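You operate a simulated robot arm through the tools that you are given. There is no shell and no other tool. Be economical: measure what you need, move in short steps, check, and stop when the job is done.

You are at the controls of a simulated two-armed robot. One attempt, no reset.

Task
Season the soup with a twist of salt and a twist of pepper.
Fine: hold each mill over the pan, twist its head with the other hand, one turn at most; mills back; lid on again.

The check looks at the end state, three seconds after you hand in, the way a careful person would. Anything else that was tipped, shoved, dropped, spilled or broken makes it a failure. Lids that push on must go on centred and level and be pressed home; caps that screw on are set level and turned clockwise until they are tight.

Robot
Two 7-joint arms with two-finger parallel grippers on one trunk, on a base that drives. Base frame: it is fixed to the floor where the robot stands at the start and does not move with it; the origin is under the middle of the robot, x ahead of it, y to its left, z up. Lengths are in cm, angles in rad, forces in N, time in s.
The left shoulder is at the start at [7, 16.3, 124.5], the right one opposite. With the tool pointing down near the work surface each hand reaches from about 40 to 88 cm from the robot's upright axis, wherever it stands, measured 20 degrees to its own side. Places, roughly: worktop beside the hob [60, 0, 90]. Payload 3.43 kg a hand.
The tool frame of a hand sits at the grasp point between the pads (the TCP): z along the fingers, y along the line on which they close. The tips reach 3.4 cm beyond it. Largest opening 12.8 cm; finger width 2.4, thickness 1.2; the body of the gripper, 4.8 by 13 cm, starts 9.6 cm behind the TCP.
Orientation is told as [roll, pitch, yaw] about the base's x, y, z axes, in that order, counted from this pose: with the fingers straight down and closing along the base's y, the tool's x points along the base's -x, its y along +y and its z along -z.

Tools
- The arms move only by the tool play_rows. It takes "left_moves", "right_moves" or both (then of equal length, played together; a hand with none holds still); each is text: rows parted by semicolons, each of 7 numbers parted by spaces: the shift along the tool's x, y, z in cm, then the turn, a rotation vector about the tool's x, y, z in rad, then the gripper command, from -1 (shut) to 1 (fully open), values between in proportion. In form: x y z wx wy wz claw; .... A call has 1 to 10 rows; each row is the pose to reach, as a shift and turn from the pose commanded when the call began, along the tool's axes at that moment. A row lasts 0.2 s, in which the tool goes at most 5 cm and 0.15 rad; a call with a longer step from one row to the next is refused whole, and so is a gripper value outside its range. Where a pose cannot be reached the arm comes as near as it can. A force on the tool above 40 N (or 10 N above the force at the start of the call, whichever is more), or a blocked arm, ends the call early, and 0.2 s more pass. Each finger travels about 15.3 cm/s and halts on what it meets, pressing with about 31 N; the grip force reading is that of the motor and also rises with nothing between the fingers. The clock runs only during rows and for 0.2 s after the last one: add rows that repeat a pose to give the fingers time. The reply holds the time, the measured pose of the TCP, the force on the tool along the base axes, the opening and the grip force, in the units named above and with some noise.
- Cameras (640 x 400 px; columns grow to the right, rows downward): "scene" is now at [13.99, -1.21, 148.13]; the picture's right is [-0.13, -0.99, 0.00], its down [-0.51, 0.07, -0.86] and it looks along [0.85, -0.11, -0.51] (base axes); focal length 214 px, centre (320, 200). "left" rides on the left gripper at [7.6, 1.1, -16] in its tool frame; the picture's right is [-0.15, 0.99, 0.00], its down [-0.88, -0.13, -0.46] and it looks along [-0.45, -0.07, 0.89] (tool axes); focal length 234 px, centre (320, 200). "right" rides on the right gripper at [7.6, -1.1, -16] in its tool frame; the picture's right is [0.15, 0.99, 0.00], its down [-0.88, 0.13, -0.46] and it looks along [-0.45, 0.07, 0.89] (tool axes); focal length 234 px, centre (320, 200). There is no depth. A picture from a camera that has moved, and an enlarged one, comes with that camera's place and axes in the base frame and with its lens.
- snapshot(camera): a new picture of that camera. It takes no simulated time.
- raise_lower(by): slides the trunk up (or, below 0, down) by that many cm; the arms and the scene camera ride with it, the base frame stays. It gives what a move gives, with no picture.
- roll_base(legs): drives the robot by 1 to 6 legs, each [ahead, left, turn to the left] in cm, cm and rad, along the robot's own axes; the way and the turn of a leg run together, so that a leg with both is an arc; at most 150 cm and 3.142 rad a leg. The arms and the cameras ride along, it lands a little off, and it stops where it bumps. It gives what a move gives.
- pan_tilt(pan, tilt): turns the head with the scene camera to pan (to the left, within 1.501 rad either way) and tilt (down, from -0.506 to 1.204), counted from straight ahead of the robot. It gives what a move gives.
- close_up(camera, box): a new picture of the part [left, top, right, bottom] of that camera's present view, enlarged. It takes no simulated time.
- hand_in(): hands the job in; it is judged then, once.

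Work in short steps. Places have to be worked out from the pictures, the camera data and where the tool is seen: move nearer, look again, correct. Check each grasp and each placing, and mend what went wrong. You have 120 turns and 108 pictures in all, those below and enlarged ones among them. Open the grippers and draw the arms clear of the work before you hand the job in, unless the task says otherwise; then end with one line.

The tools are called after "Call:" as a command line: name --argument value ..., lists and objects as JSON in quotes. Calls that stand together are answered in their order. play_rows: Moves the arms, as the interface text tells. Its arguments: {"type":"object","properties":{"left_moves":{"type":"string"},"right_moves":{"type":"string"}},"required":[]} The other tools are called the same way: raise_lower (by) slides the trunk up or down; roll_base (legs) drives the base; pan_tilt (pan, tilt) turns the head that bears the scene camera; snapshot (camera) takes a picture; close_up (camera, box) takes an enlarged picture of a part of a camera's view; hand_in () hands the job in.

At the start:

```text
clock: 0.0
left_position: [59.08, 21.06, 135.94]
left_orientation: [-0.001, 0.0, 0.001]
left_contact_force: [-0.1, 0.6, 0.1]
left_finger_gap: 12.82
left_finger_force: 0.1
right_position: [44.25, -27.66, 139.28]
right_orientation: [0.0, 0.001, -0.001]
right_contact_force: [0.8, 0.0, 0.5]
right_finger_gap: 12.81
right_finger_force: 0.1
trunk travel left (down, up): [-72.5, 21.5]
robot x, y, heading: [0.27, 0.1, 0.001]
head pan, tilt: [-0.131, 0.536]
```

scene: 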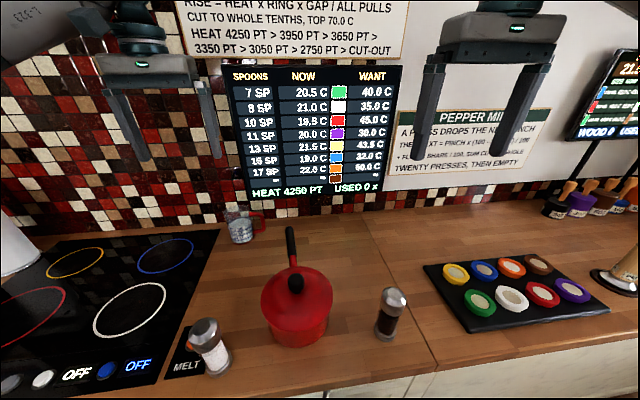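
right: 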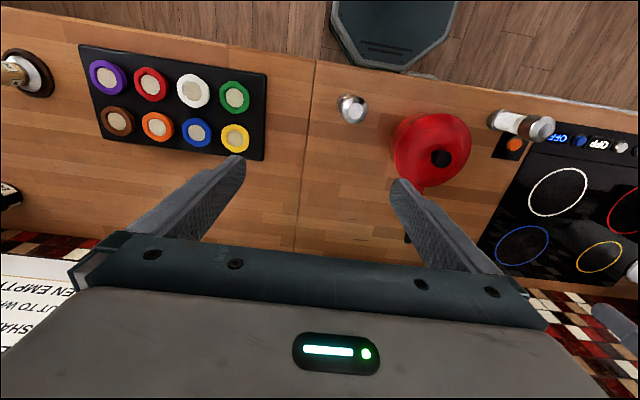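
left: 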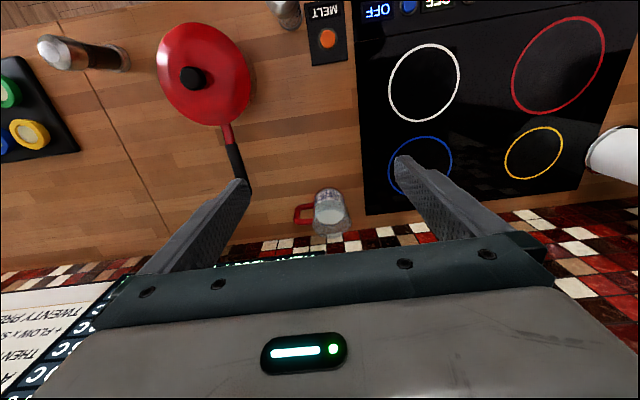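

I'll enlarge the scene's key parts: the wall text, the mills and the pan.

Call:
close_up --camera "scene" --box '[170, 210, 450, 385]'

Call:
close_up --camera "scene" --box '[380, 90, 560, 200]'

```text
2.29 times, centred on (310, 298) of scene
camera zoom: at [13.99, -1.21, 148.13], right [-0.13, -0.99, 0.0], down [-0.51, 0.07, -0.86], along [0.85, -0.11, -0.51], focal length 490 px, centre (343, -23)
```

zoom: 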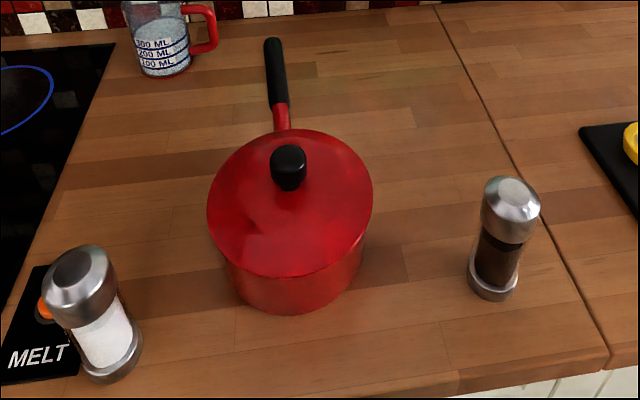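

```text
3.56 times, centred on (470, 145) of scene
camera zoom: at [13.99, -1.21, 148.13], right [-0.13, -0.99, 0.0], down [-0.51, 0.07, -0.86], along [0.85, -0.11, -0.51], focal length 763 px, centre (-213, 396)
```

zoom: 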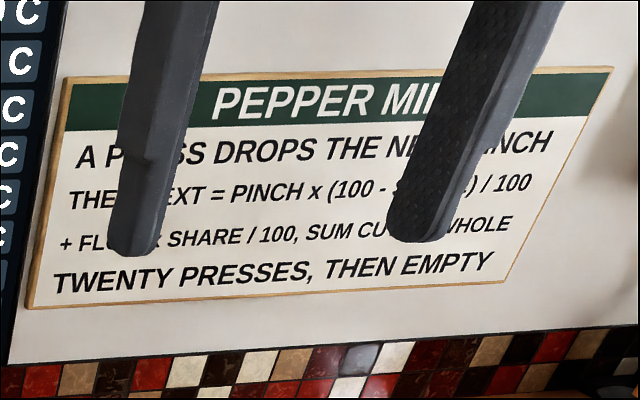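

The posters don't matter here. I judge the pan's knob to be near (47, 0), pepper near (40, -21) and salt near (38.5, 17.5), with the mills about 16 tall. I'll bring the right hand high over the pan and look.

Call:
play_rows --right_moves "-0.3 4 2 0 0 0 1; -0.6 8 4 0 0 0 1; -0.9 12 6 0 0 0 1; -1.2 16 8 0 0 0 1; -1.5 20 10 0 0 0 1; -1.8 24 12 0 0 0 1; -2 28 14 0 0 0 1; -2 28 14 0 0 0 1"

Call:
pan_tilt --pan 0 --tilt 0.75

Call:
snapshot --camera "right"

Call:
snapshot --camera "scene"

```text
clock: 1.8
left_position: [58.99, 20.98, 136.05]
left_orientation: [0.0, 0.0, -0.001]
left_contact_force: [-0.3, -0.3, -0.5]
left_finger_gap: 12.83
left_finger_force: 0.0
right_position: [46.22, 0.31, 125.75]
right_orientation: [0.003, 0.0, -0.004]
right_contact_force: [-0.2, -0.1, 0.9]
right_finger_gap: 12.78
right_finger_force: 0.0
trunk travel left (down, up): [-72.5, 21.5]
robot x, y, heading: [0.07, -0.53, -0.003]
head pan, tilt: [-0.131, 0.536]
```

```text
clock: 2.5
left_position: [59.23, 20.96, 136.02]
left_orientation: [0.0, 0.0, 0.003]
left_contact_force: [0.5, 0.5, -0.4]
left_finger_gap: 12.81
left_finger_force: 0.0
right_position: [46.21, 0.47, 125.66]
right_orientation: [0.0, 0.001, 0.0]
right_contact_force: [-0.5, -0.4, 0.1]
right_finger_gap: 12.81
right_finger_force: 0.1
trunk travel left (down, up): [-72.5, 21.5]
robot x, y, heading: [-0.34, -0.1, 0.002]
head pan, tilt: [0.0, 0.75]
```

```text
102 pictures are left
camera right: at [38.59, -0.64, 141.71], right [-0.15, 0.99, 0.0], down [0.88, 0.13, 0.46], along [0.45, 0.07, -0.89], focal length 234 px, centre (320, 200)
```

right: 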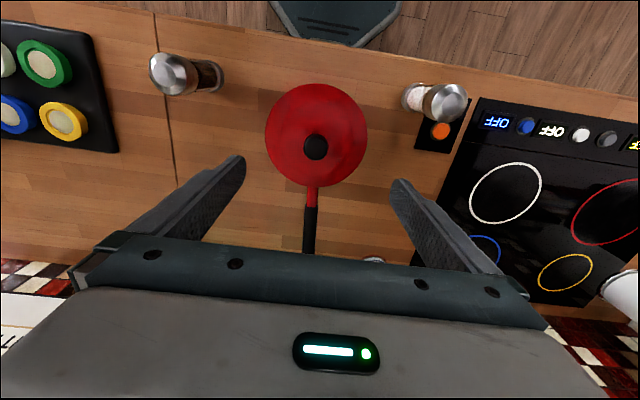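

```text
101 pictures are left
camera scene: at [13.33, -0.05, 146.28], right [0.0, -1.0, 0.0], down [-0.68, 0.0, -0.73], along [0.73, 0.0, -0.68], focal length 214 px, centre (320, 200)
```

scene: 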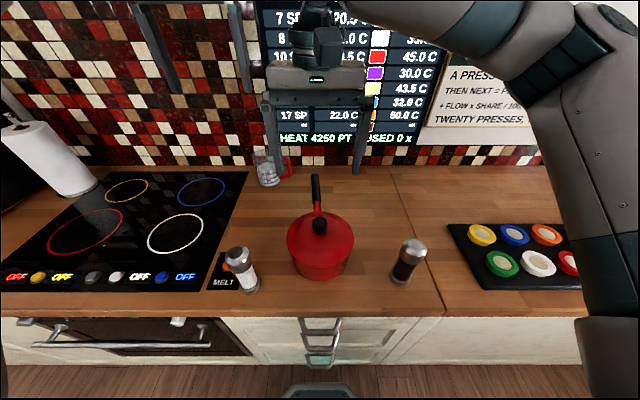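

The knob is near (48.3, 0.2), with its top at about 105. I'll centre over it and come down to just above, then look again.

Call:
play_rows --right_moves "-1 -0.1 4 0 0 0 0.3; -2 -0.1 8 0 0 0 0.0; -2.1 -0.1 12 0 0 0 0.0; -2.1 -0.1 15.3 0 0 0 0.0; -2.1 -0.1 15.3 0 0 0 0.0"

Call:
snapshot --camera "right"

Call:
close_up --camera "scene" --box '[220, 160, 420, 285]'

```text
clock: 3.7
left_position: [59.06, 21.16, 136.08]
left_orientation: [0.001, -0.001, -0.001]
left_contact_force: [1.0, 0.2, -0.2]
left_finger_gap: 12.78
left_finger_force: 0.0
right_position: [48.41, 0.22, 110.2]
right_orientation: [0.0, -0.002, 0.001]
right_contact_force: [0.3, -0.7, -1.2]
right_finger_gap: 6.41
right_finger_force: 0.0
trunk travel left (down, up): [-72.5, 21.5]
robot x, y, heading: [0.15, 0.01, 0.001]
head pan, tilt: [0.0, 0.75]
```

```text
100 pictures are left
camera right: at [40.79, -0.68, 126.21], right [-0.15, 0.99, 0.0], down [0.88, 0.13, 0.46], along [0.45, 0.07, -0.89], focal length 234 px, centre (320, 200)
```

right: 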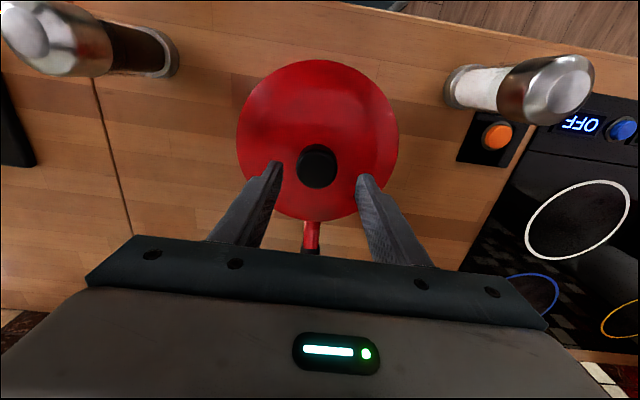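

```text
3.20 times, centred on (320, 222) of scene
camera zoom: at [13.3, 0.01, 146.28], right [0.0, -1.0, 0.0], down [-0.68, 0.0, -0.73], along [0.73, 0.0, -0.68], focal length 686 px, centre (320, 128)
```

zoom: 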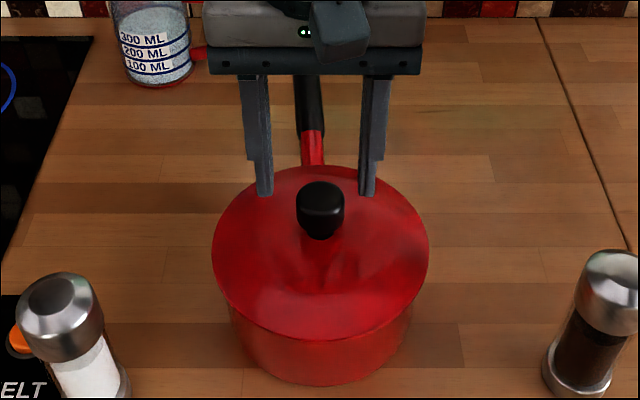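

The knob lies almost on the fingertip rays in both views, so its top is near z 106.5 and x 48. I'll lower 2.4 and close gently.

Call:
play_rows --right_moves "0.3 0 1.2 0 0 0 0; 0.3 0 2.4 0 0 0 0; 0.3 0 2.4 0 0 0 -0.2; 0.3 0 2.4 0 0 0 -0.4; 0.3 0 2.4 0 0 0 -0.7; 0.3 0 2.4 0 0 0 -0.7"

Call:
close_up --camera "scene" --box '[260, 170, 380, 245]'

Call:
close_up --camera "right" --box '[200, 80, 440, 230]'

```text
clock: 5.1
left_position: [59.13, 21.02, 136.14]
left_orientation: [-0.001, 0.0, 0.001]
left_contact_force: [-0.2, -0.1, 0.1]
left_finger_gap: 12.8
left_finger_force: 0.0
right_position: [48.21, 0.23, 107.66]
right_orientation: [0.0, -0.001, 0.001]
right_contact_force: [-1.1, -3.5, -0.5]
right_finger_gap: 3.71
right_finger_force: 30.8
trunk travel left (down, up): [-72.5, 21.5]
robot x, y, heading: [0.19, 0.28, 0.002]
head pan, tilt: [0.0, 0.75]
```

```text
5.33 times, centred on (320, 208) of scene
camera zoom: at [13.33, -0.07, 146.27], right [0.0, -1.0, 0.0], down [-0.68, 0.0, -0.73], along [0.73, 0.0, -0.68], focal length 1144 px, centre (320, 160)
```

zoom: 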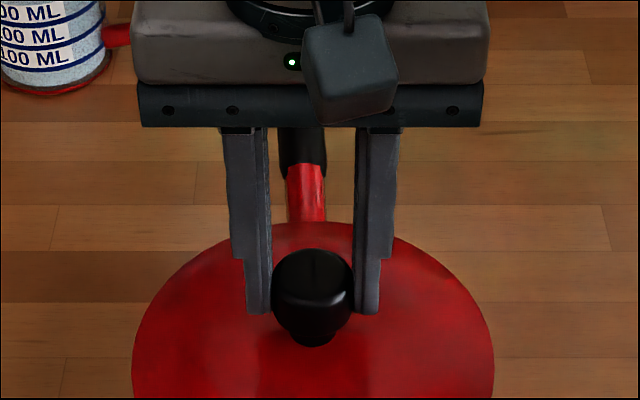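

```text
2.67 times, centred on (320, 155) of right
camera zoom: at [40.61, -0.71, 123.65], right [-0.15, 0.99, 0.0], down [0.88, 0.13, 0.46], along [0.45, 0.07, -0.89], focal length 624 px, centre (320, 320)
```

zoom: 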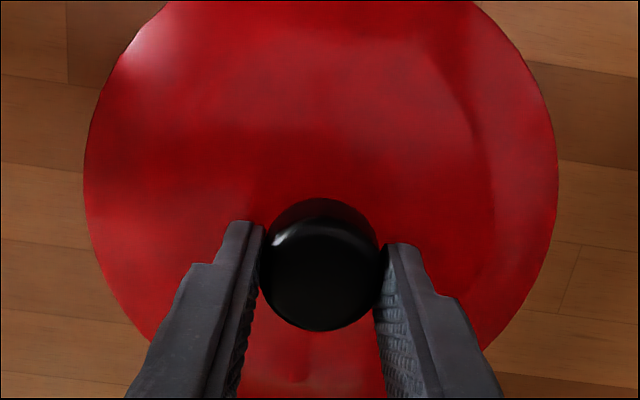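

The knob is held and centred (gap 3.7). I'll lift straight up and check.

Call:
play_rows --right_moves "0 0 0 0 0 0 -1; 0 0 -1 0 0 0 -1; 0 0 -2.5 0 0 0 -1; 0 0 -5 0 0 0 -1; 0 0 -8 0 0 0 -1; 0 0 -8 0 0 0 -1"

Call:
snapshot --camera "scene"

Call:
snapshot --camera "right"

Call:
snapshot --camera "left"

```text
clock: 6.5
left_position: [59.16, 21.2, 135.95]
left_orientation: [0.001, -0.001, 0.003]
left_contact_force: [0.3, 0.3, 0.9]
left_finger_gap: 12.8
left_finger_force: 0.0
right_position: [47.96, 0.54, 115.6]
right_orientation: [0.001, 0.0, -0.001]
right_contact_force: [0.0, -0.4, -1.9]
right_finger_gap: 3.68
right_finger_force: 31.0
trunk travel left (down, up): [-72.5, 21.5]
robot x, y, heading: [0.23, 0.12, 0.0]
head pan, tilt: [0.0, 0.75]
```

```text
96 pictures are left
camera scene: at [13.41, -0.05, 146.26], right [0.0, -1.0, 0.0], down [-0.68, 0.0, -0.73], along [0.73, 0.0, -0.68], focal length 214 px, centre (320, 200)
```

scene: 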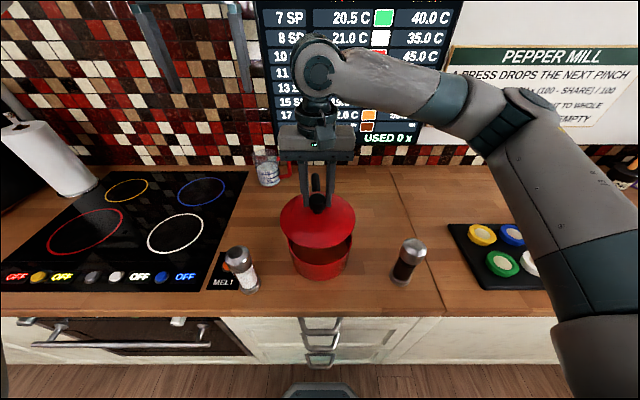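

```text
95 pictures are left
camera right: at [40.4, -0.49, 131.6], right [-0.15, 0.99, 0.0], down [0.88, 0.13, 0.46], along [0.45, 0.07, -0.89], focal length 234 px, centre (320, 200)
```

right: 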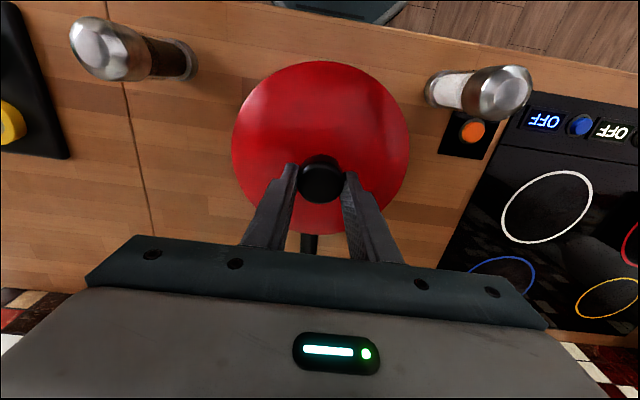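

```text
94 pictures are left
camera left: at [51.64, 22.17, 152.03], right [0.15, 0.99, 0.0], down [0.88, -0.13, 0.46], along [0.45, -0.07, -0.89], focal length 234 px, centre (320, 200)
```

left: 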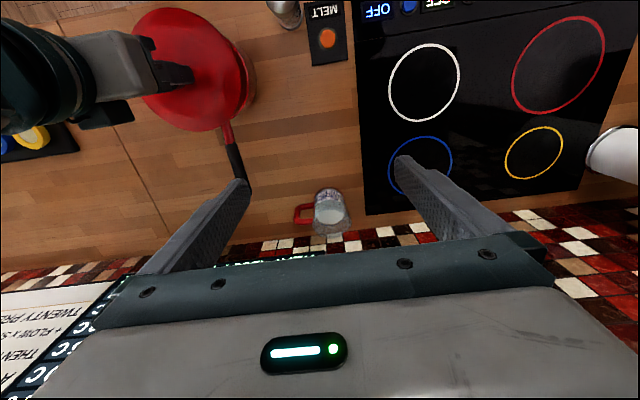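

The lid came off level. I'll carry it to the free worktop behind right, around (62, -16).

Call:
play_rows --right_moves "-2.5 -3 0 0 0 0 -1; -5 -6 0 0 0 0 -1; -7.5 -9 0 0 0 0 -1; -10 -12 0 0 0 0 -1; -12 -14.5 0 0 0 0 -1; -14 -16.5 0 0 0 0 -1; -14 -16.5 4 0 0 0 -1; -14 -16.5 8 0 0 0 -1; -14 -16.5 12 0 0 0 -1; -14 -16.5 13 0 0 0 -1"

Call:
snapshot --camera "scene"

Call:
snapshot --camera "left"

```text
clock: 8.7
left_position: [59.11, 21.03, 135.9]
left_orientation: [0.0, -0.001, -0.002]
left_contact_force: [-0.6, 0.6, -0.3]
left_finger_gap: 12.8
left_finger_force: 0.0
right_position: [61.88, -16.05, 102.52]
right_orientation: [0.0, 0.002, 0.001]
right_contact_force: [0.4, -0.5, -1.2]
right_finger_gap: 3.7
right_finger_force: 31.3
trunk travel left (down, up): [-72.5, 21.5]
robot x, y, heading: [-0.02, -0.2, 0.001]
head pan, tilt: [0.0, 0.75]
```

```text
93 pictures are left
camera scene: at [13.37, -0.03, 146.27], right [0.0, -1.0, 0.0], down [-0.68, 0.0, -0.73], along [0.73, 0.0, -0.68], focal length 214 px, centre (320, 200)
```

scene: 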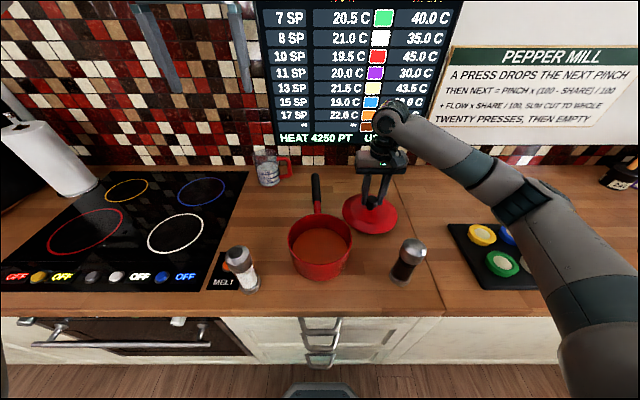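

```text
92 pictures are left
camera left: at [51.6, 22.19, 152.05], right [0.15, 0.99, 0.0], down [0.88, -0.13, 0.46], along [0.45, -0.07, -0.89], focal length 234 px, centre (320, 200)
```

left: 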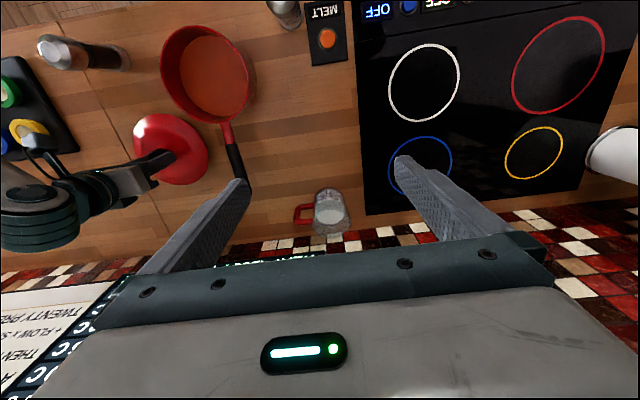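

The soup is open and the lid hangs just above the worktop. I'll lower it slowly until it touches.

Call:
play_rows --right_moves "0 0 0.8 0 0 0 -1; 0 0 1.6 0 0 0 -1; 0 0 2.2 0 0 0 -1; 0 0 2.8 0 0 0 -1; 0 0 3.2 0 0 0 -1; 0 0 3.2 0 0 0 -1"

Call:
close_up --camera "scene" --box '[330, 160, 430, 240]'

```text
clock: 10.1
left_position: [58.91, 21.08, 136.19]
left_orientation: [0.001, -0.001, -0.001]
left_contact_force: [0.6, -0.2, 0.3]
left_finger_gap: 12.79
left_finger_force: 0.0
right_position: [61.98, -16.18, 99.57]
right_orientation: [0.002, -0.006, -0.002]
right_contact_force: [7.6, -2.6, 30.0]
right_finger_gap: 3.78
right_finger_force: 30.8
trunk travel left (down, up): [-72.5, 21.5]
robot x, y, heading: [0.14, 0.05, -0.0]
head pan, tilt: [0.0, 0.75]
```

```text
5.00 times, centred on (380, 200) of scene
camera zoom: at [13.14, 0.01, 146.32], right [0.0, -1.0, 0.0], down [-0.68, 0.0, -0.73], along [0.73, 0.0, -0.68], focal length 1072 px, centre (20, 200)
```

zoom: 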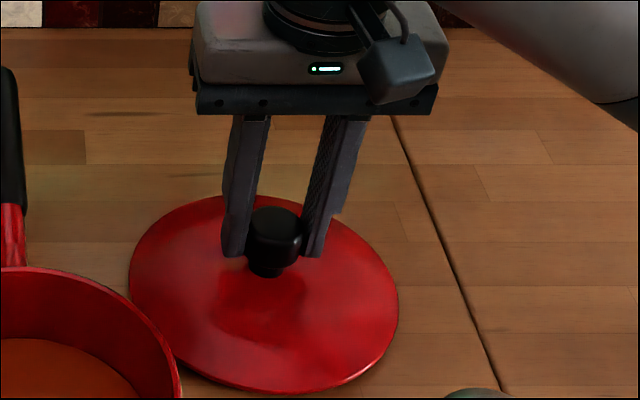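

The lid rests on the worktop (30 N up). I'll release the knob and rise.

Call:
play_rows --right_moves "0 0 -0.7 0 0 0 -1; 0 0 -0.7 0 0 0 -0.3; 0 0 -0.7 0 0 0 0; 0 0 -0.7 0 0 0 0; 0 0 -4 0 0 0 0; 0 0 -8 0 0 0 0; 0 0 -12.5 0 0 0 0; 0 0 -17 0 0 0 0; 0 0 -21 0 0 0 0; 0 0 -25 0 0 0 0"

Call:
close_up --camera "scene" --box '[200, 160, 460, 322]'

```text
clock: 12.3
left_position: [58.97, 21.13, 136.17]
left_orientation: [-0.002, 0.0, 0.0]
left_contact_force: [0.0, 0.2, 0.3]
left_finger_gap: 12.82
left_finger_force: 0.0
right_position: [61.84, -15.84, 124.64]
right_orientation: [0.001, -0.001, 0.0]
right_contact_force: [1.4, 0.0, -0.3]
right_finger_gap: 6.38
right_finger_force: 0.2
trunk travel left (down, up): [-72.5, 21.5]
robot x, y, heading: [-0.46, -0.17, 0.003]
head pan, tilt: [0.0, 0.75]
```

```text
2.46 times, centred on (330, 241) of scene
camera zoom: at [13.22, 0.06, 146.28], right [0.0, -1.0, 0.0], down [-0.68, 0.0, -0.73], along [0.73, 0.0, -0.68], focal length 528 px, centre (295, 99)
```

zoom: 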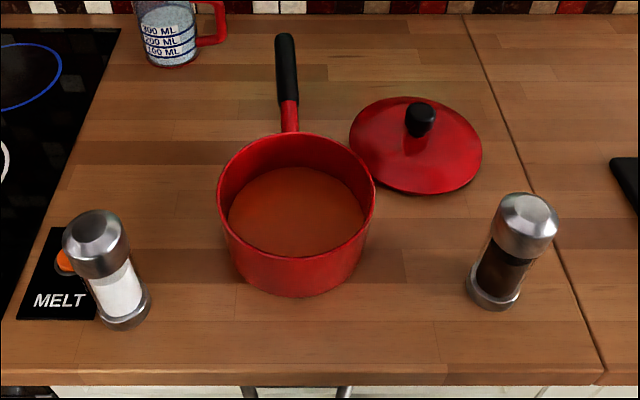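

The lid rests safely. Next I'll move the right hand above the pepper mill and look straight down at it.

Call:
play_rows --right_moves "4.3 -0.8 0 0 0 0 0.3; 8.6 -1.6 0 0 0 0 0.3; 12.9 -2.4 0 0 0 0 0.3; 17.2 -3.2 0 0 0 0 0.3; 21.5 -4 2 0 0 0 0.3; 21.5 -4 4 0 0 0 0.3; 21.5 -4 4 0 0 0 0.3"

Call:
snapshot --camera "right"

Call:
close_up --camera "scene" --box '[330, 190, 490, 290]'

```text
clock: 13.9
left_position: [59.05, 21.1, 136.14]
left_orientation: [0.001, 0.0, 0.002]
left_contact_force: [-0.2, 1.3, -0.2]
left_finger_gap: 12.81
left_finger_force: 0.1
right_position: [40.5, -19.79, 120.58]
right_orientation: [-0.001, -0.001, -0.001]
right_contact_force: [0.3, 0.2, 0.3]
right_finger_gap: 8.33
right_finger_force: 0.0
trunk travel left (down, up): [-72.5, 21.5]
robot x, y, heading: [0.21, 0.07, -0.003]
head pan, tilt: [0.0, 0.75]
```

```text
89 pictures are left
camera right: at [32.89, -20.92, 136.56], right [-0.15, 0.99, 0.0], down [0.88, 0.13, 0.46], along [0.45, 0.07, -0.89], focal length 234 px, centre (320, 200)
```

right: 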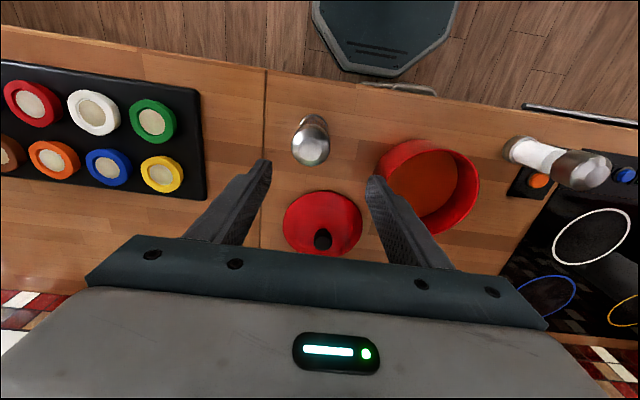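

```text
4.00 times, centred on (410, 240) of scene
camera zoom: at [13.32, 0.0, 146.28], right [0.0, -1.0, 0.0], down [-0.68, 0.0, -0.73], along [0.73, 0.0, -0.68], focal length 858 px, centre (-40, 40)
```

zoom: 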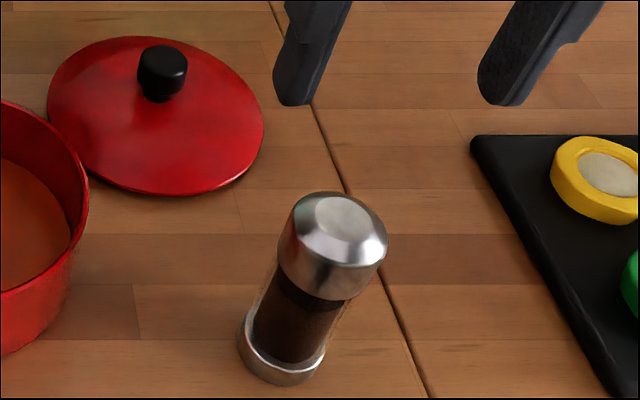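

The pepper mill's axis is near (40.6, -20.7), with its top at about 107.7. I'll shift to centre on it and lower partway before a closer look.

Call:
play_rows --right_moves "0 -0.9 3 0 0 0 0.3; -0.1 -0.9 6 0 0 0 0.3; -0.1 -0.9 8.5 0 0 0 0.3; -0.1 -0.9 8.5 0 0 0 0.3"

Call:
snapshot --camera "right"

Call:
close_up --camera "scene" --box '[330, 190, 490, 290]'

```text
clock: 14.9
left_position: [59.15, 21.0, 136.06]
left_orientation: [0.001, 0.0, 0.001]
left_contact_force: [-0.4, 0.5, 0.5]
left_finger_gap: 12.81
left_finger_force: 0.0
right_position: [40.57, -20.79, 111.81]
right_orientation: [0.001, -0.001, 0.0]
right_contact_force: [-1.0, 0.6, 0.4]
right_finger_gap: 8.31
right_finger_force: 0.0
trunk travel left (down, up): [-72.5, 21.5]
robot x, y, heading: [-0.57, -0.19, 0.001]
head pan, tilt: [0.0, 0.75]
```

```text
87 pictures are left
camera right: at [32.78, -21.89, 127.9], right [-0.15, 0.99, 0.0], down [0.88, 0.13, 0.46], along [0.45, 0.07, -0.89], focal length 234 px, centre (320, 200)
```

right: 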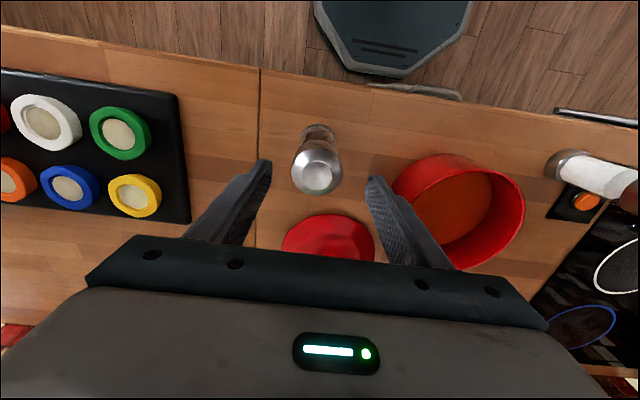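

```text
4.00 times, centred on (410, 240) of scene
camera zoom: at [13.35, -0.04, 146.27], right [0.0, -1.0, 0.0], down [-0.68, 0.0, -0.73], along [0.73, 0.0, -0.68], focal length 858 px, centre (-40, 40)
```

zoom: 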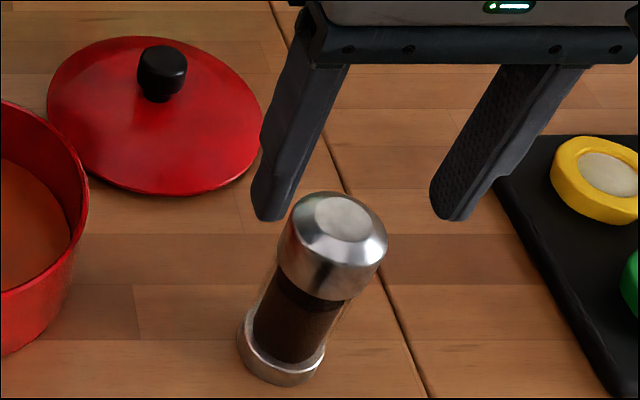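

The mill is centred between the fingers to within a few mm. I'll lower over the head with TCP at about 107.3 and close slowly.

Call:
play_rows --right_moves "0 0.1 1.5 0 0 0 0.3; 0 0.1 3 0 0 0 0.3; 0 0.1 4.3 0 0 0 0.3; 0 0.1 4.3 0 0 0 0.1; 0 0.1 4.3 0 0 0 0; 0 0.1 4.3 0 0 0 -0.05; 0 0.1 4.3 0 0 0 -0.1; 0 0.1 4.3 0 0 0 -0.15; 0 0.1 4.3 0 0 0 -0.2; 0 0.1 4.3 0 0 0 -0.2"

Call:
close_up --camera "scene" --box '[330, 190, 490, 290]'

Call:
close_up --camera "right" --box '[240, 100, 400, 200]'

```text
clock: 17.1
left_position: [59.06, 20.98, 136.05]
left_orientation: [-0.003, 0.001, 0.003]
left_contact_force: [-0.7, 0.4, 0.3]
left_finger_gap: 12.78
left_finger_force: 0.1
right_position: [40.4, -21.0, 107.7]
right_orientation: [-0.001, 0.001, 0.0]
right_contact_force: [-0.3, -1.0, -0.3]
right_finger_gap: 5.17
right_finger_force: 0.7
trunk travel left (down, up): [-72.5, 21.5]
robot x, y, heading: [0.25, -0.02, -0.002]
head pan, tilt: [0.0, 0.75]
```

```text
4.00 times, centred on (410, 240) of scene
camera zoom: at [13.34, -0.04, 146.27], right [0.0, -1.0, 0.0], down [-0.68, 0.0, -0.73], along [0.73, 0.0, -0.68], focal length 858 px, centre (-40, 40)
```

zoom: 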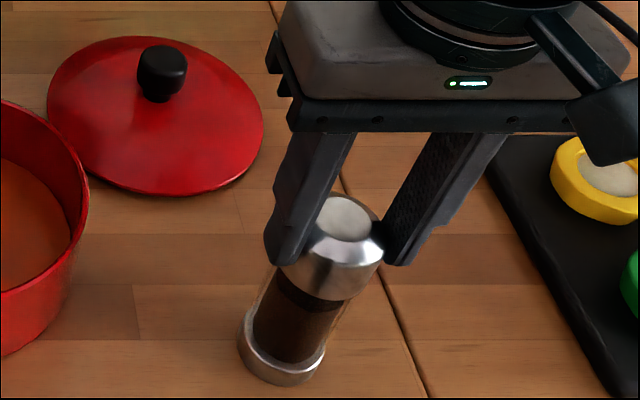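

```text
4.00 times, centred on (320, 150) of right
camera zoom: at [32.81, -22.06, 123.66], right [-0.15, 0.99, 0.0], down [0.88, 0.13, 0.46], along [0.45, 0.07, -0.89], focal length 937 px, centre (320, 400)
```

zoom: 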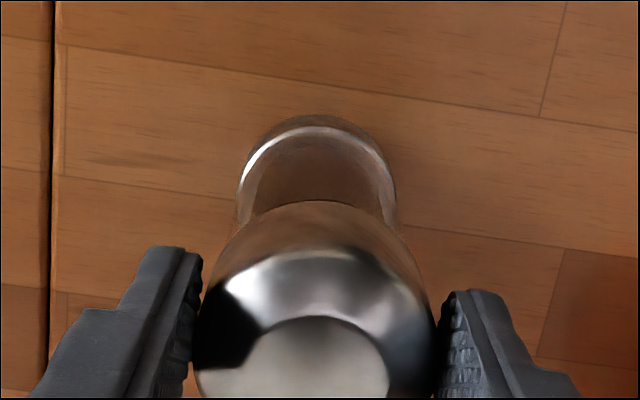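

Well aligned. I'll close firmly, then lift a little.

Call:
play_rows --right_moves "0 0 0 0 0 0 -0.25; 0 0 0 0 0 0 -0.4; 0 0 0 0 0 0 -1; 0 0 0 0 0 0 -1; 0 0 -1 0 0 0 -1; 0 0 -3 0 0 0 -1; 0 0 -3 0 0 0 -1"

Call:
close_up --camera "scene" --box '[330, 190, 490, 290]'

```text
clock: 18.7
left_position: [59.12, 21.11, 136.07]
left_orientation: [0.001, 0.0, 0.003]
left_contact_force: [0.8, -0.2, 0.0]
left_finger_gap: 12.81
left_finger_force: 0.2
right_position: [40.76, -21.12, 110.66]
right_orientation: [-0.001, -0.001, 0.001]
right_contact_force: [0.2, -0.4, -2.4]
right_finger_gap: 5.1
right_finger_force: 30.7
trunk travel left (down, up): [-72.5, 21.5]
robot x, y, heading: [-0.01, -0.41, 0.003]
head pan, tilt: [0.0, 0.75]
```

```text
4.00 times, centred on (410, 240) of scene
camera zoom: at [13.39, -0.06, 146.27], right [0.0, -1.0, 0.0], down [-0.68, 0.0, -0.73], along [0.73, 0.0, -0.68], focal length 858 px, centre (-40, 40)
```

zoom: 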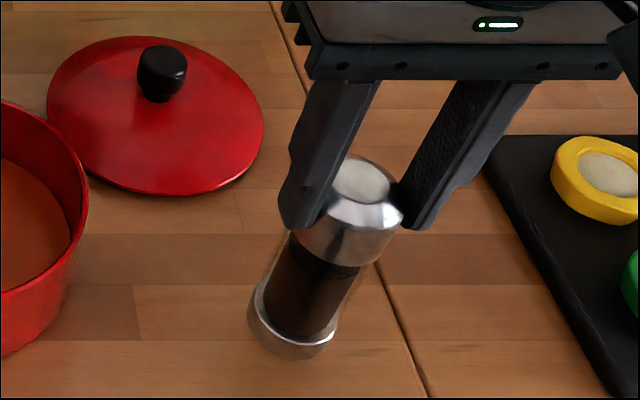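

The pepper mill is held by its head (gap 5.1). I'll raise it and carry it over the pan at (48, 0), with its bottom around z 110.

Call:
play_rows --right_moves "0 0 -4 0 0 0 -1; 0 0 -8 0 0 0 -1; 0 0 -12 0 0 0 -1; 0 0 -15 0 0 0 -1; -1.5 4 -15 0 0 0 -1; -3 8 -15 0 0 0 -1; -4.5 12 -15 0 0 0 -1; -6 16 -15 0 0 0 -1; -7.5 21 -15 0 0 0 -1; -7.5 21 -15 0 0 0 -1"

Call:
snapshot --camera "scene"

```text
refused: row 9 steps farther than a row can; nothing moved
```

```text
82 pictures are left
camera scene: at [13.39, -0.06, 146.27], right [0.0, -1.0, 0.0], down [-0.68, 0.0, -0.73], along [0.73, 0.0, -0.68], focal length 214 px, centre (320, 200)
```

scene: 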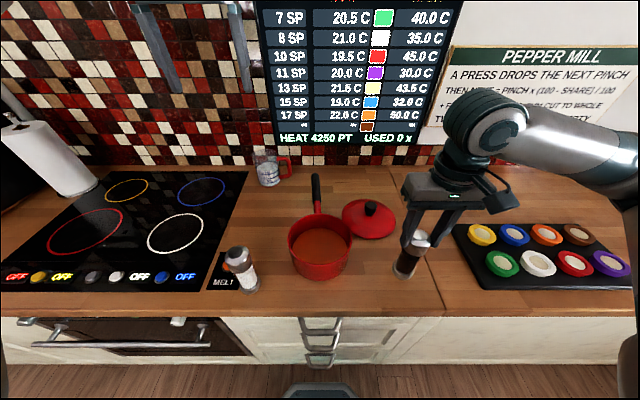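

The lateral step was too long. Before carrying it over I'll raise the mill, then back the base up 15 cm, so that both arms get comfortable reach around the pan.

Call:
play_rows --right_moves "0 0 -4 0 0 0 -1; 0 0 -8 0 0 0 -1; 0 0 -12 0 0 0 -1; 0 0 -15 0 0 0 -1; 0 0 -15 0 0 0 -1"

Call:
roll_base --legs '[[-15, 0, 0]]'

```text
clock: 19.9
left_position: [59.23, 21.08, 136.03]
left_orientation: [0.001, -0.001, 0.003]
left_contact_force: [0.0, 0.6, -0.6]
left_finger_gap: 12.83
left_finger_force: 0.0
right_position: [40.68, -21.13, 125.58]
right_orientation: [0.0, 0.003, 0.0]
right_contact_force: [0.7, -1.3, -2.6]
right_finger_gap: 5.09
right_finger_force: 31.3
trunk travel left (down, up): [-72.5, 21.5]
robot x, y, heading: [0.35, 0.2, 0.004]
head pan, tilt: [0.0, 0.75]
```

```text
clock: 21.3
left_position: [44.82, 21.09, 135.92]
left_orientation: [0.0, 0.003, 0.001]
left_contact_force: [-0.9, 0.5, -1.0]
left_finger_gap: 12.82
left_finger_force: 0.0
right_position: [26.37, -21.09, 125.62]
right_orientation: [0.001, 0.003, 0.001]
right_contact_force: [0.0, 0.3, -3.1]
right_finger_gap: 5.09
right_finger_force: 30.4
trunk travel left (down, up): [-72.5, 21.5]
robot x, y, heading: [-14.39, -0.23, 0.001]
head pan, tilt: [0.0, 0.75]
```

The base is now 15 cm back. I'll carry the pepper over the pan with the right hand, while the left hand moves aside and starts turning to point sideways-down at the mill.

Call:
play_rows --right_moves "-3 3 0 0 0 0 -1; -6 6 0 0 0 0 -1; -9 9 0 0 0 0 -1; -12 12 0 0 0 0 -1; -15 15 0 0 0 0 -1; -18 18 0 0 0 0 -1; -20 20 0 0 0 0 -1; -21.6 21.1 0 0 0 0 -1; -21.6 21.1 0 0 0 0 -1; -21.6 21.1 0 0 0 0 -1" --left_moves "0 2 0 0.0554 -0.0722 0.1064 1; 0 4 0 0.1108 -0.1444 0.2128 1; 0 6 0 0.1662 -0.2166 0.3192 1; 0 8 0 0.2216 -0.2888 0.4256 1; 0 10 0 0.277 -0.361 0.532 1; 0 10 0 0.3324 -0.4332 0.6384 1; 0 10 0 0.3878 -0.5054 0.7448 1; 0 10 0 0.4432 -0.5776 0.8512 1; 0 10 0 0.4986 -0.6498 0.9576 1; 0 10 0 0.554 -0.722 1.064 1"

Call:
snapshot --camera "scene"

Call:
snapshot --camera "left"

```text
clock: 23.5
left_position: [37.7, 25.62, 137.1]
left_orientation: [-0.11, -0.859, -1.078]
left_contact_force: [-0.3, 0.2, 0.5]
left_finger_gap: 12.79
left_finger_force: 0.0
left hand out of reach, approached as far as the arm can: row 8, 9, 10
right_position: [47.87, -0.05, 125.88]
right_orientation: [0.0, 0.001, -0.001]
right_contact_force: [0.7, -0.7, -2.6]
right_finger_gap: 5.06
right_finger_force: 30.7
trunk travel left (down, up): [-72.5, 21.5]
robot x, y, heading: [-14.28, 0.25, -0.0]
head pan, tilt: [0.0, 0.75]
```

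```text
81 pictures are left
camera scene: at [-1.11, -0.06, 146.27], right [0.0, -1.0, 0.0], down [-0.68, 0.0, -0.73], along [0.73, 0.0, -0.68], focal length 214 px, centre (320, 200)
```

scene: 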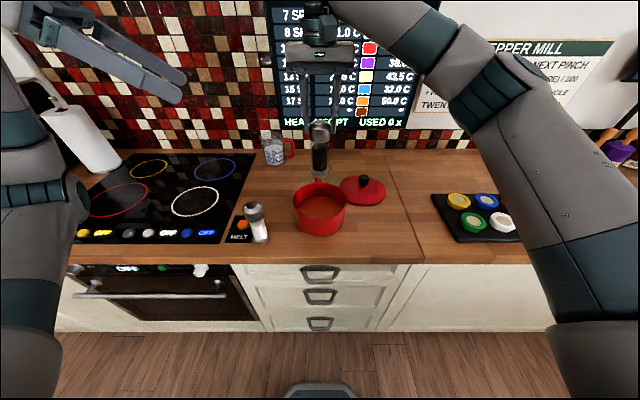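

```text
80 pictures are left
camera left: at [32.2, 41.84, 141.67], right [0.95, 0.31, 0.04], down [0.03, -0.23, 0.97], along [0.31, -0.92, -0.23], focal length 234 px, centre (320, 200)
```

left: 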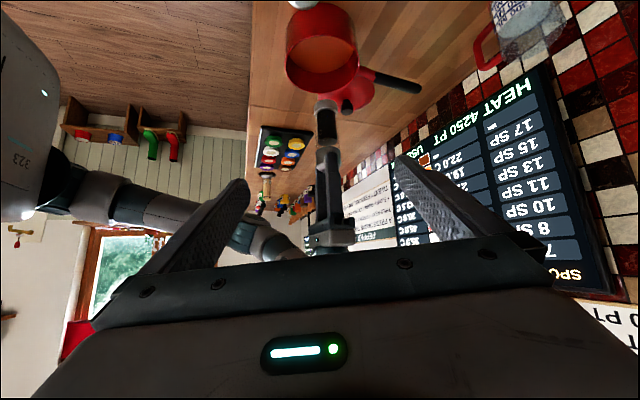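

The orientation was reached but that spot was beyond the left arm's range. I'll bring it inward and down toward the mill, and finish the turn.

Call:
play_rows --left_moves "0.49 -0.9 3.75 0.036 -0.0465 0.0685 1; 0.98 -1.8 7.5 0.0713 -0.0931 0.1371 1; 1.47 -2.7 11.25 0.0713 -0.0931 0.1371 1; 1.96 -3.58 15 0.0713 -0.0931 0.1371 1; 1.96 -3.58 15 0.0713 -0.0931 0.1371 1"

Call:
snapshot --camera "left"

Call:
snapshot --camera "scene"

```text
clock: 24.7
left_position: [34.87, 16.57, 128.69]
left_orientation: [-0.005, -0.96, -1.3]
left_contact_force: [-0.5, -0.7, 0.3]
left_finger_gap: 12.8
left_finger_force: 0.0
left hand out of reach, approached as far as the arm can: row 1, 2, 3, 4, 5
right_position: [47.82, -0.0, 125.82]
right_orientation: [0.001, 0.002, -0.001]
right_contact_force: [0.9, -0.4, -2.3]
right_finger_gap: 5.09
right_finger_force: 30.9
trunk travel left (down, up): [-72.5, 21.5]
robot x, y, heading: [-14.57, -0.17, 0.001]
head pan, tilt: [0.0, 0.75]
```

```text
79 pictures are left
camera left: at [31.39, 33.61, 131.77], right [0.98, 0.18, 0.12], down [-0.09, -0.16, 0.98], along [0.19, -0.97, -0.14], focal length 234 px, centre (320, 200)
```

left: 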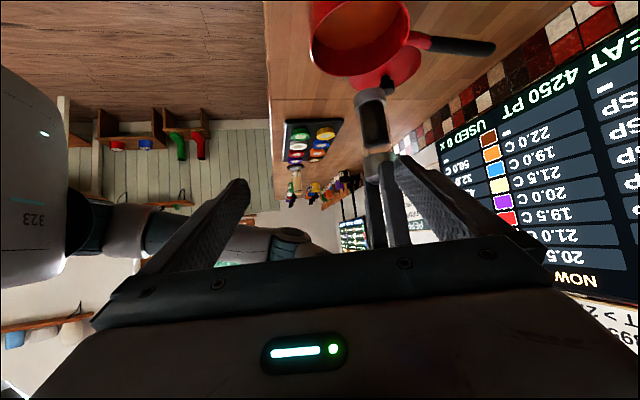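

```text
78 pictures are left
camera scene: at [-1.14, -0.03, 146.27], right [0.0, -1.0, 0.0], down [-0.68, 0.0, -0.73], along [0.73, 0.0, -0.68], focal length 214 px, centre (320, 200)
```

scene: 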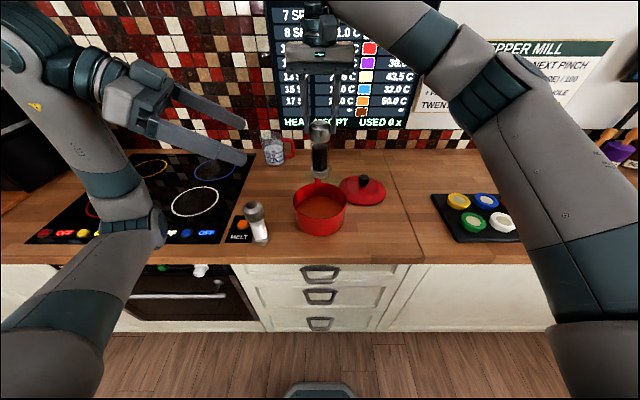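

The sideways pose strains the left wrist. I'll turn the hand about the vertical toward forward by 0.55 and see where it settles.

Call:
play_rows --left_moves "0 0 0 -0.1127 0 -0.0789 1; 0 0 0 -0.2253 0 -0.1578 1; 0 0 0 -0.338 0 -0.2366 1; 0 0 0 -0.4506 0 -0.3155 1; 0 0 0 -0.4506 0 -0.3155 1; 0 0 0 -0.4506 0 -0.3155 1"

```text
clock: 26.1
left_position: [34.61, 16.56, 128.98]
left_orientation: [-0.002, -0.959, -0.757]
left_contact_force: [0.5, 0.3, 0.0]
left_finger_gap: 12.8
left_finger_force: 0.0
right_position: [47.77, 0.05, 125.9]
right_orientation: [0.0, 0.001, 0.001]
right_contact_force: [0.4, 0.4, -3.1]
right_finger_gap: 5.08
right_finger_force: 30.4
trunk travel left (down, up): [-72.5, 21.5]
robot x, y, heading: [-14.9, -0.05, -0.002]
head pan, tilt: [0.0, 0.75]
```

The left hand now follows freely. I'll move to a pre-grasp point 12 cm short of the mill body, aiming at (47.8, 0, 116.5), and look.

Call:
play_rows --left_moves "-0.5 -0.8 3 0 0 0 1; -1 -1.6 6 0 0 0 1; -1.5 -2.4 9 0 0 0 1; -1.94 -3.07 12.18 0 0 0 1; -1.94 -3.07 12.18 0 0 0 1"

Call:
snapshot --camera "left"

Call:
snapshot --camera "scene"

```text
clock: 27.3
left_position: [40.46, 6.92, 123.72]
left_orientation: [-0.002, -0.958, -0.756]
left_contact_force: [0.1, -0.2, -0.2]
left_finger_gap: 12.79
left_finger_force: 0.0
right_position: [47.82, 0.04, 125.82]
right_orientation: [0.001, -0.001, 0.0]
right_contact_force: [-0.2, 0.1, -3.3]
right_finger_gap: 5.11
right_finger_force: 31.1
trunk travel left (down, up): [-72.5, 21.5]
robot x, y, heading: [-14.44, -0.09, -0.0]
head pan, tilt: [0.0, 0.75]
```

```text
77 pictures are left
camera left: at [28.57, 19.66, 126.69], right [0.74, 0.66, 0.12], down [0.01, -0.18, 0.98], along [0.67, -0.73, -0.14], focal length 234 px, centre (320, 200)
```

left: 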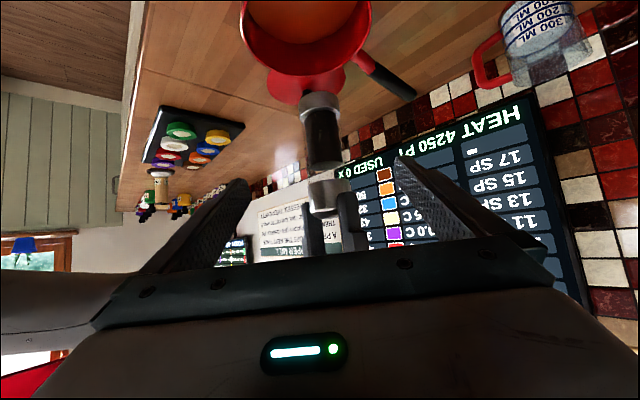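

```text
76 pictures are left
camera scene: at [-1.19, 0.02, 146.27], right [0.0, -1.0, 0.0], down [-0.68, 0.0, -0.73], along [0.73, 0.0, -0.68], focal length 214 px, centre (320, 200)
```

scene: 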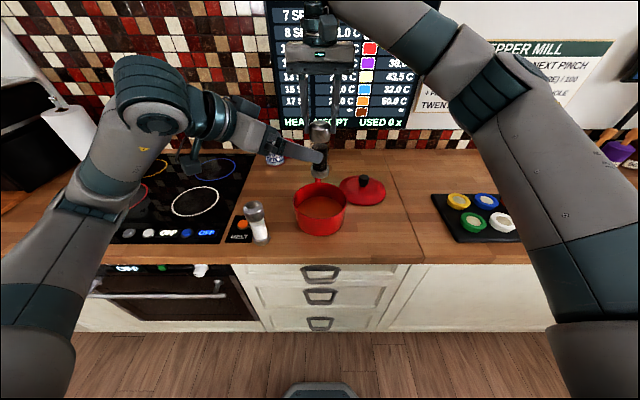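

The left hand's approach axis lines up with the glass of the mill. I'll pre-turn the mill by -1.2 with the right hand while advancing the open left hand around the body.

Call:
play_rows --right_moves "0 0 0 0 0 -0.15 -1; 0 0 0 0 0 -0.3 -1; 0 0 0 0 0 -0.45 -1; 0 0 0 0 0 -0.6 -1; 0 0 0 0 0 -0.75 -1; 0 0 0 0 0 -0.9 -1; 0 0 0 0 0 -1.05 -1; 0 0 0 0 0 -1.2 -1; 0 0 0 0 0 -1.2 -1" --left_moves "0 0 0 0 0 0 1; 0 0 2 0 0 0 1; 0 0 4 0 0 0 0.8; 0 0 6 0 0 0 0.7; 0 0 8 0 0 0 0.6; 0 0 9.5 0 0 0 0.6; 0 0 11 0 0 0 0.6; 0 0 12 0 0 0 0.6; 0 0 12 0 0 0 0.6"

Call:
snapshot --camera "left"

Call:
close_up --camera "scene" --box '[220, 80, 420, 220]'

```text
clock: 29.3
left_position: [47.5, -0.16, 116.82]
left_orientation: [-0.001, -0.96, -0.757]
left_contact_force: [0.3, -0.6, -0.3]
left_finger_gap: 10.21
left_finger_force: 0.1
right_position: [47.82, 0.03, 125.59]
right_orientation: [-0.001, 0.001, 1.201]
right_contact_force: [-0.5, 0.3, -2.2]
right_finger_gap: 5.05
right_finger_force: 31.3
trunk travel left (down, up): [-72.5, 21.5]
robot x, y, heading: [-14.65, 0.16, 0.0]
head pan, tilt: [0.0, 0.75]
```

```text
75 pictures are left
camera left: at [35.77, 12.69, 119.84], right [0.74, 0.66, 0.12], down [0.01, -0.18, 0.98], along [0.67, -0.73, -0.14], focal length 234 px, centre (320, 200)
```

left: 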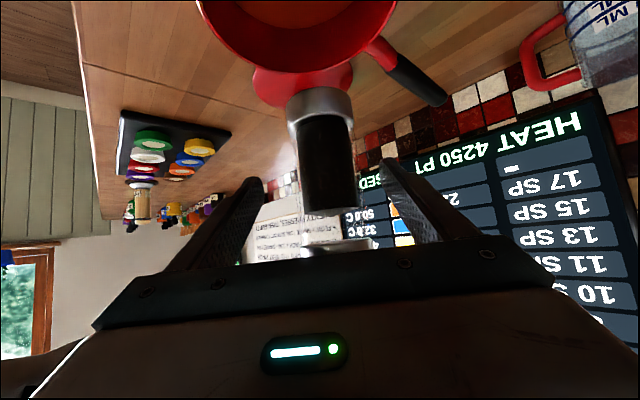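

```text
2.86 times, centred on (320, 150) of scene
camera zoom: at [-1.16, -0.01, 146.27], right [0.0, -1.0, 0.0], down [-0.68, 0.0, -0.73], along [0.73, 0.0, -0.68], focal length 613 px, centre (320, 343)
```

zoom: 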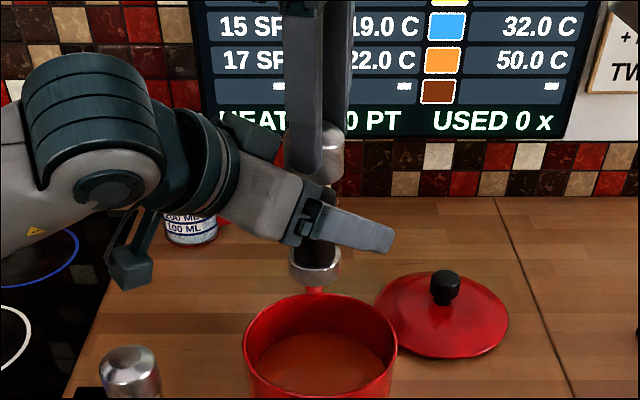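

The body lies between the left fingers and nearly centred. I'll close the left hand slowly on the glass.

Call:
play_rows --left_moves "0 0.25 0 0 0 0 0.3; 0 0.25 0 0 0 0 0; 0 0.25 0 0 0 0 -0.1; 0 0.25 0 0 0 0 -0.2; 0 0.25 0 0 0 0 -0.3; 0 0.25 0 0 0 0 -0.4; 0 0.25 0 0 0 0 -0.5; 0 0.25 0 0 0 0 -1; 0 0.25 0 0 0 0 -1"

Call:
close_up --camera "scene" --box '[220, 80, 420, 220]'

Call:
snapshot --camera "left"

```text
clock: 31.3
left_position: [47.75, 0.07, 116.79]
left_orientation: [-0.003, -0.96, -0.758]
left_contact_force: [13.2, 0.4, -1.9]
left_finger_gap: 5.09
left_finger_force: 30.9
right_position: [47.72, 0.05, 125.65]
right_orientation: [0.001, -0.003, 1.201]
right_contact_force: [-13.0, 0.1, 2.1]
right_finger_gap: 4.96
right_finger_force: 30.9
trunk travel left (down, up): [-72.5, 21.5]
robot x, y, heading: [-14.72, 0.2, -0.002]
head pan, tilt: [0.0, 0.75]
```

```text
2.86 times, centred on (320, 150) of scene
camera zoom: at [-1.14, -0.02, 146.27], right [0.0, -1.0, 0.0], down [-0.68, 0.0, -0.73], along [0.73, 0.0, -0.68], focal length 613 px, centre (320, 343)
```

zoom: 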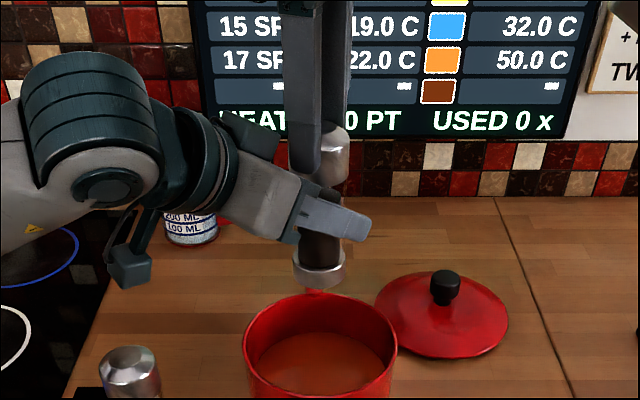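

```text
72 pictures are left
camera left: at [35.99, 12.8, 119.83], right [0.74, 0.66, 0.12], down [0.01, -0.18, 0.98], along [0.67, -0.73, -0.14], focal length 234 px, centre (320, 200)
```

left: 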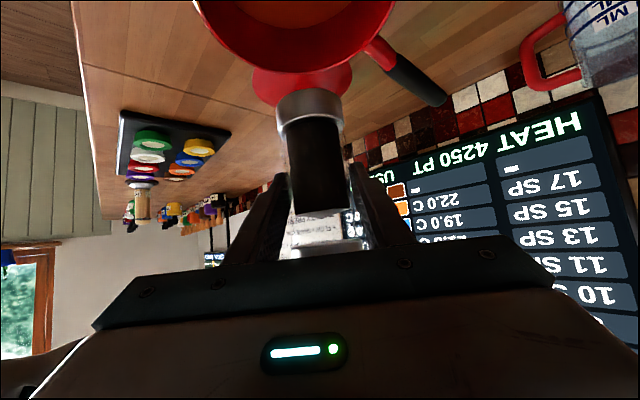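

Both hands hold the mill with a 13 N sideways strain between them. I'll ease the left hand 0.4 cm in +x, then begin the clockwise twist with the right.

Call:
play_rows --left_moves "-0.167 0.275 0.238 0 0 0 -1; -0.167 0.275 0.238 0 0 0 -1"

Call:
play_rows --right_moves "0 0 0 0 0 0.12 -1; 0 0 0 0 0 0.24 -1; 0 0 0 0 0 0.36 -1; 0 0 0 0 0 0.48 -1; 0 0 0 0 0 0.6 -1; 0 0 0 0 0 0.6 -1"

Call:
snapshot --camera "left"

Call:
close_up --camera "scene" --box '[260, 110, 380, 240]'

```text
clock: 31.9
left_position: [47.89, -0.07, 116.9]
left_orientation: [-0.004, -0.96, -0.761]
left_contact_force: [-16.2, -6.1, -2.0]
left_finger_gap: 5.04
left_finger_force: 31.0
right_position: [47.89, -0.02, 125.61]
right_orientation: [-0.001, -0.002, 1.194]
right_contact_force: [16.5, 5.6, 3.0]
right_finger_gap: 4.97
right_finger_force: 31.1
trunk travel left (down, up): [-72.5, 21.5]
robot x, y, heading: [-14.57, 0.12, -0.003]
head pan, tilt: [0.0, 0.75]
```

```text
clock: 33.3
left_position: [48.3, 0.05, 116.76]
left_orientation: [-0.002, -0.96, -0.757]
left_contact_force: [-24.6, -9.5, -0.7]
left_finger_gap: 5.04
left_finger_force: 31.0
right_position: [47.72, 0.03, 125.5]
right_orientation: [-0.002, 0.0, 0.598]
right_contact_force: [24.5, 9.0, 0.3]
right_finger_gap: 4.96
right_finger_force: 30.9
trunk travel left (down, up): [-72.5, 21.5]
robot x, y, heading: [-14.17, -0.0, 0.001]
head pan, tilt: [0.0, 0.75]
```

```text
71 pictures are left
camera left: at [36.39, 12.85, 119.85], right [0.74, 0.66, 0.12], down [0.01, -0.18, 0.98], along [0.67, -0.73, -0.14], focal length 234 px, centre (320, 200)
```

left: 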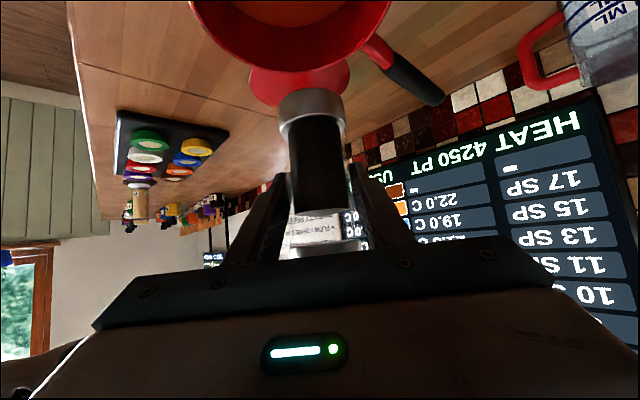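

```text
3.08 times, centred on (320, 175) of scene
camera zoom: at [-1.14, -0.03, 146.27], right [0.0, -1.0, 0.0], down [-0.68, 0.0, -0.73], along [0.73, 0.0, -0.68], focal length 660 px, centre (320, 277)
```

zoom: 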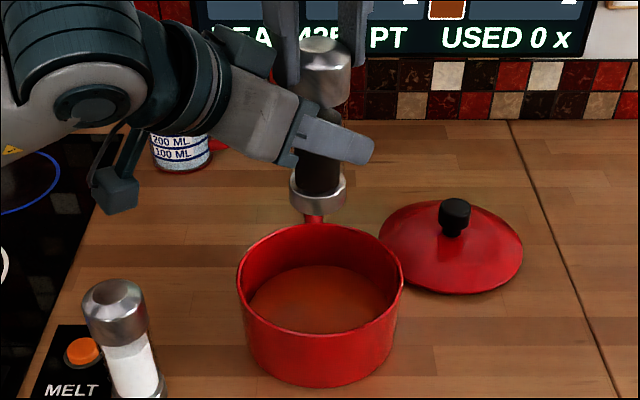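

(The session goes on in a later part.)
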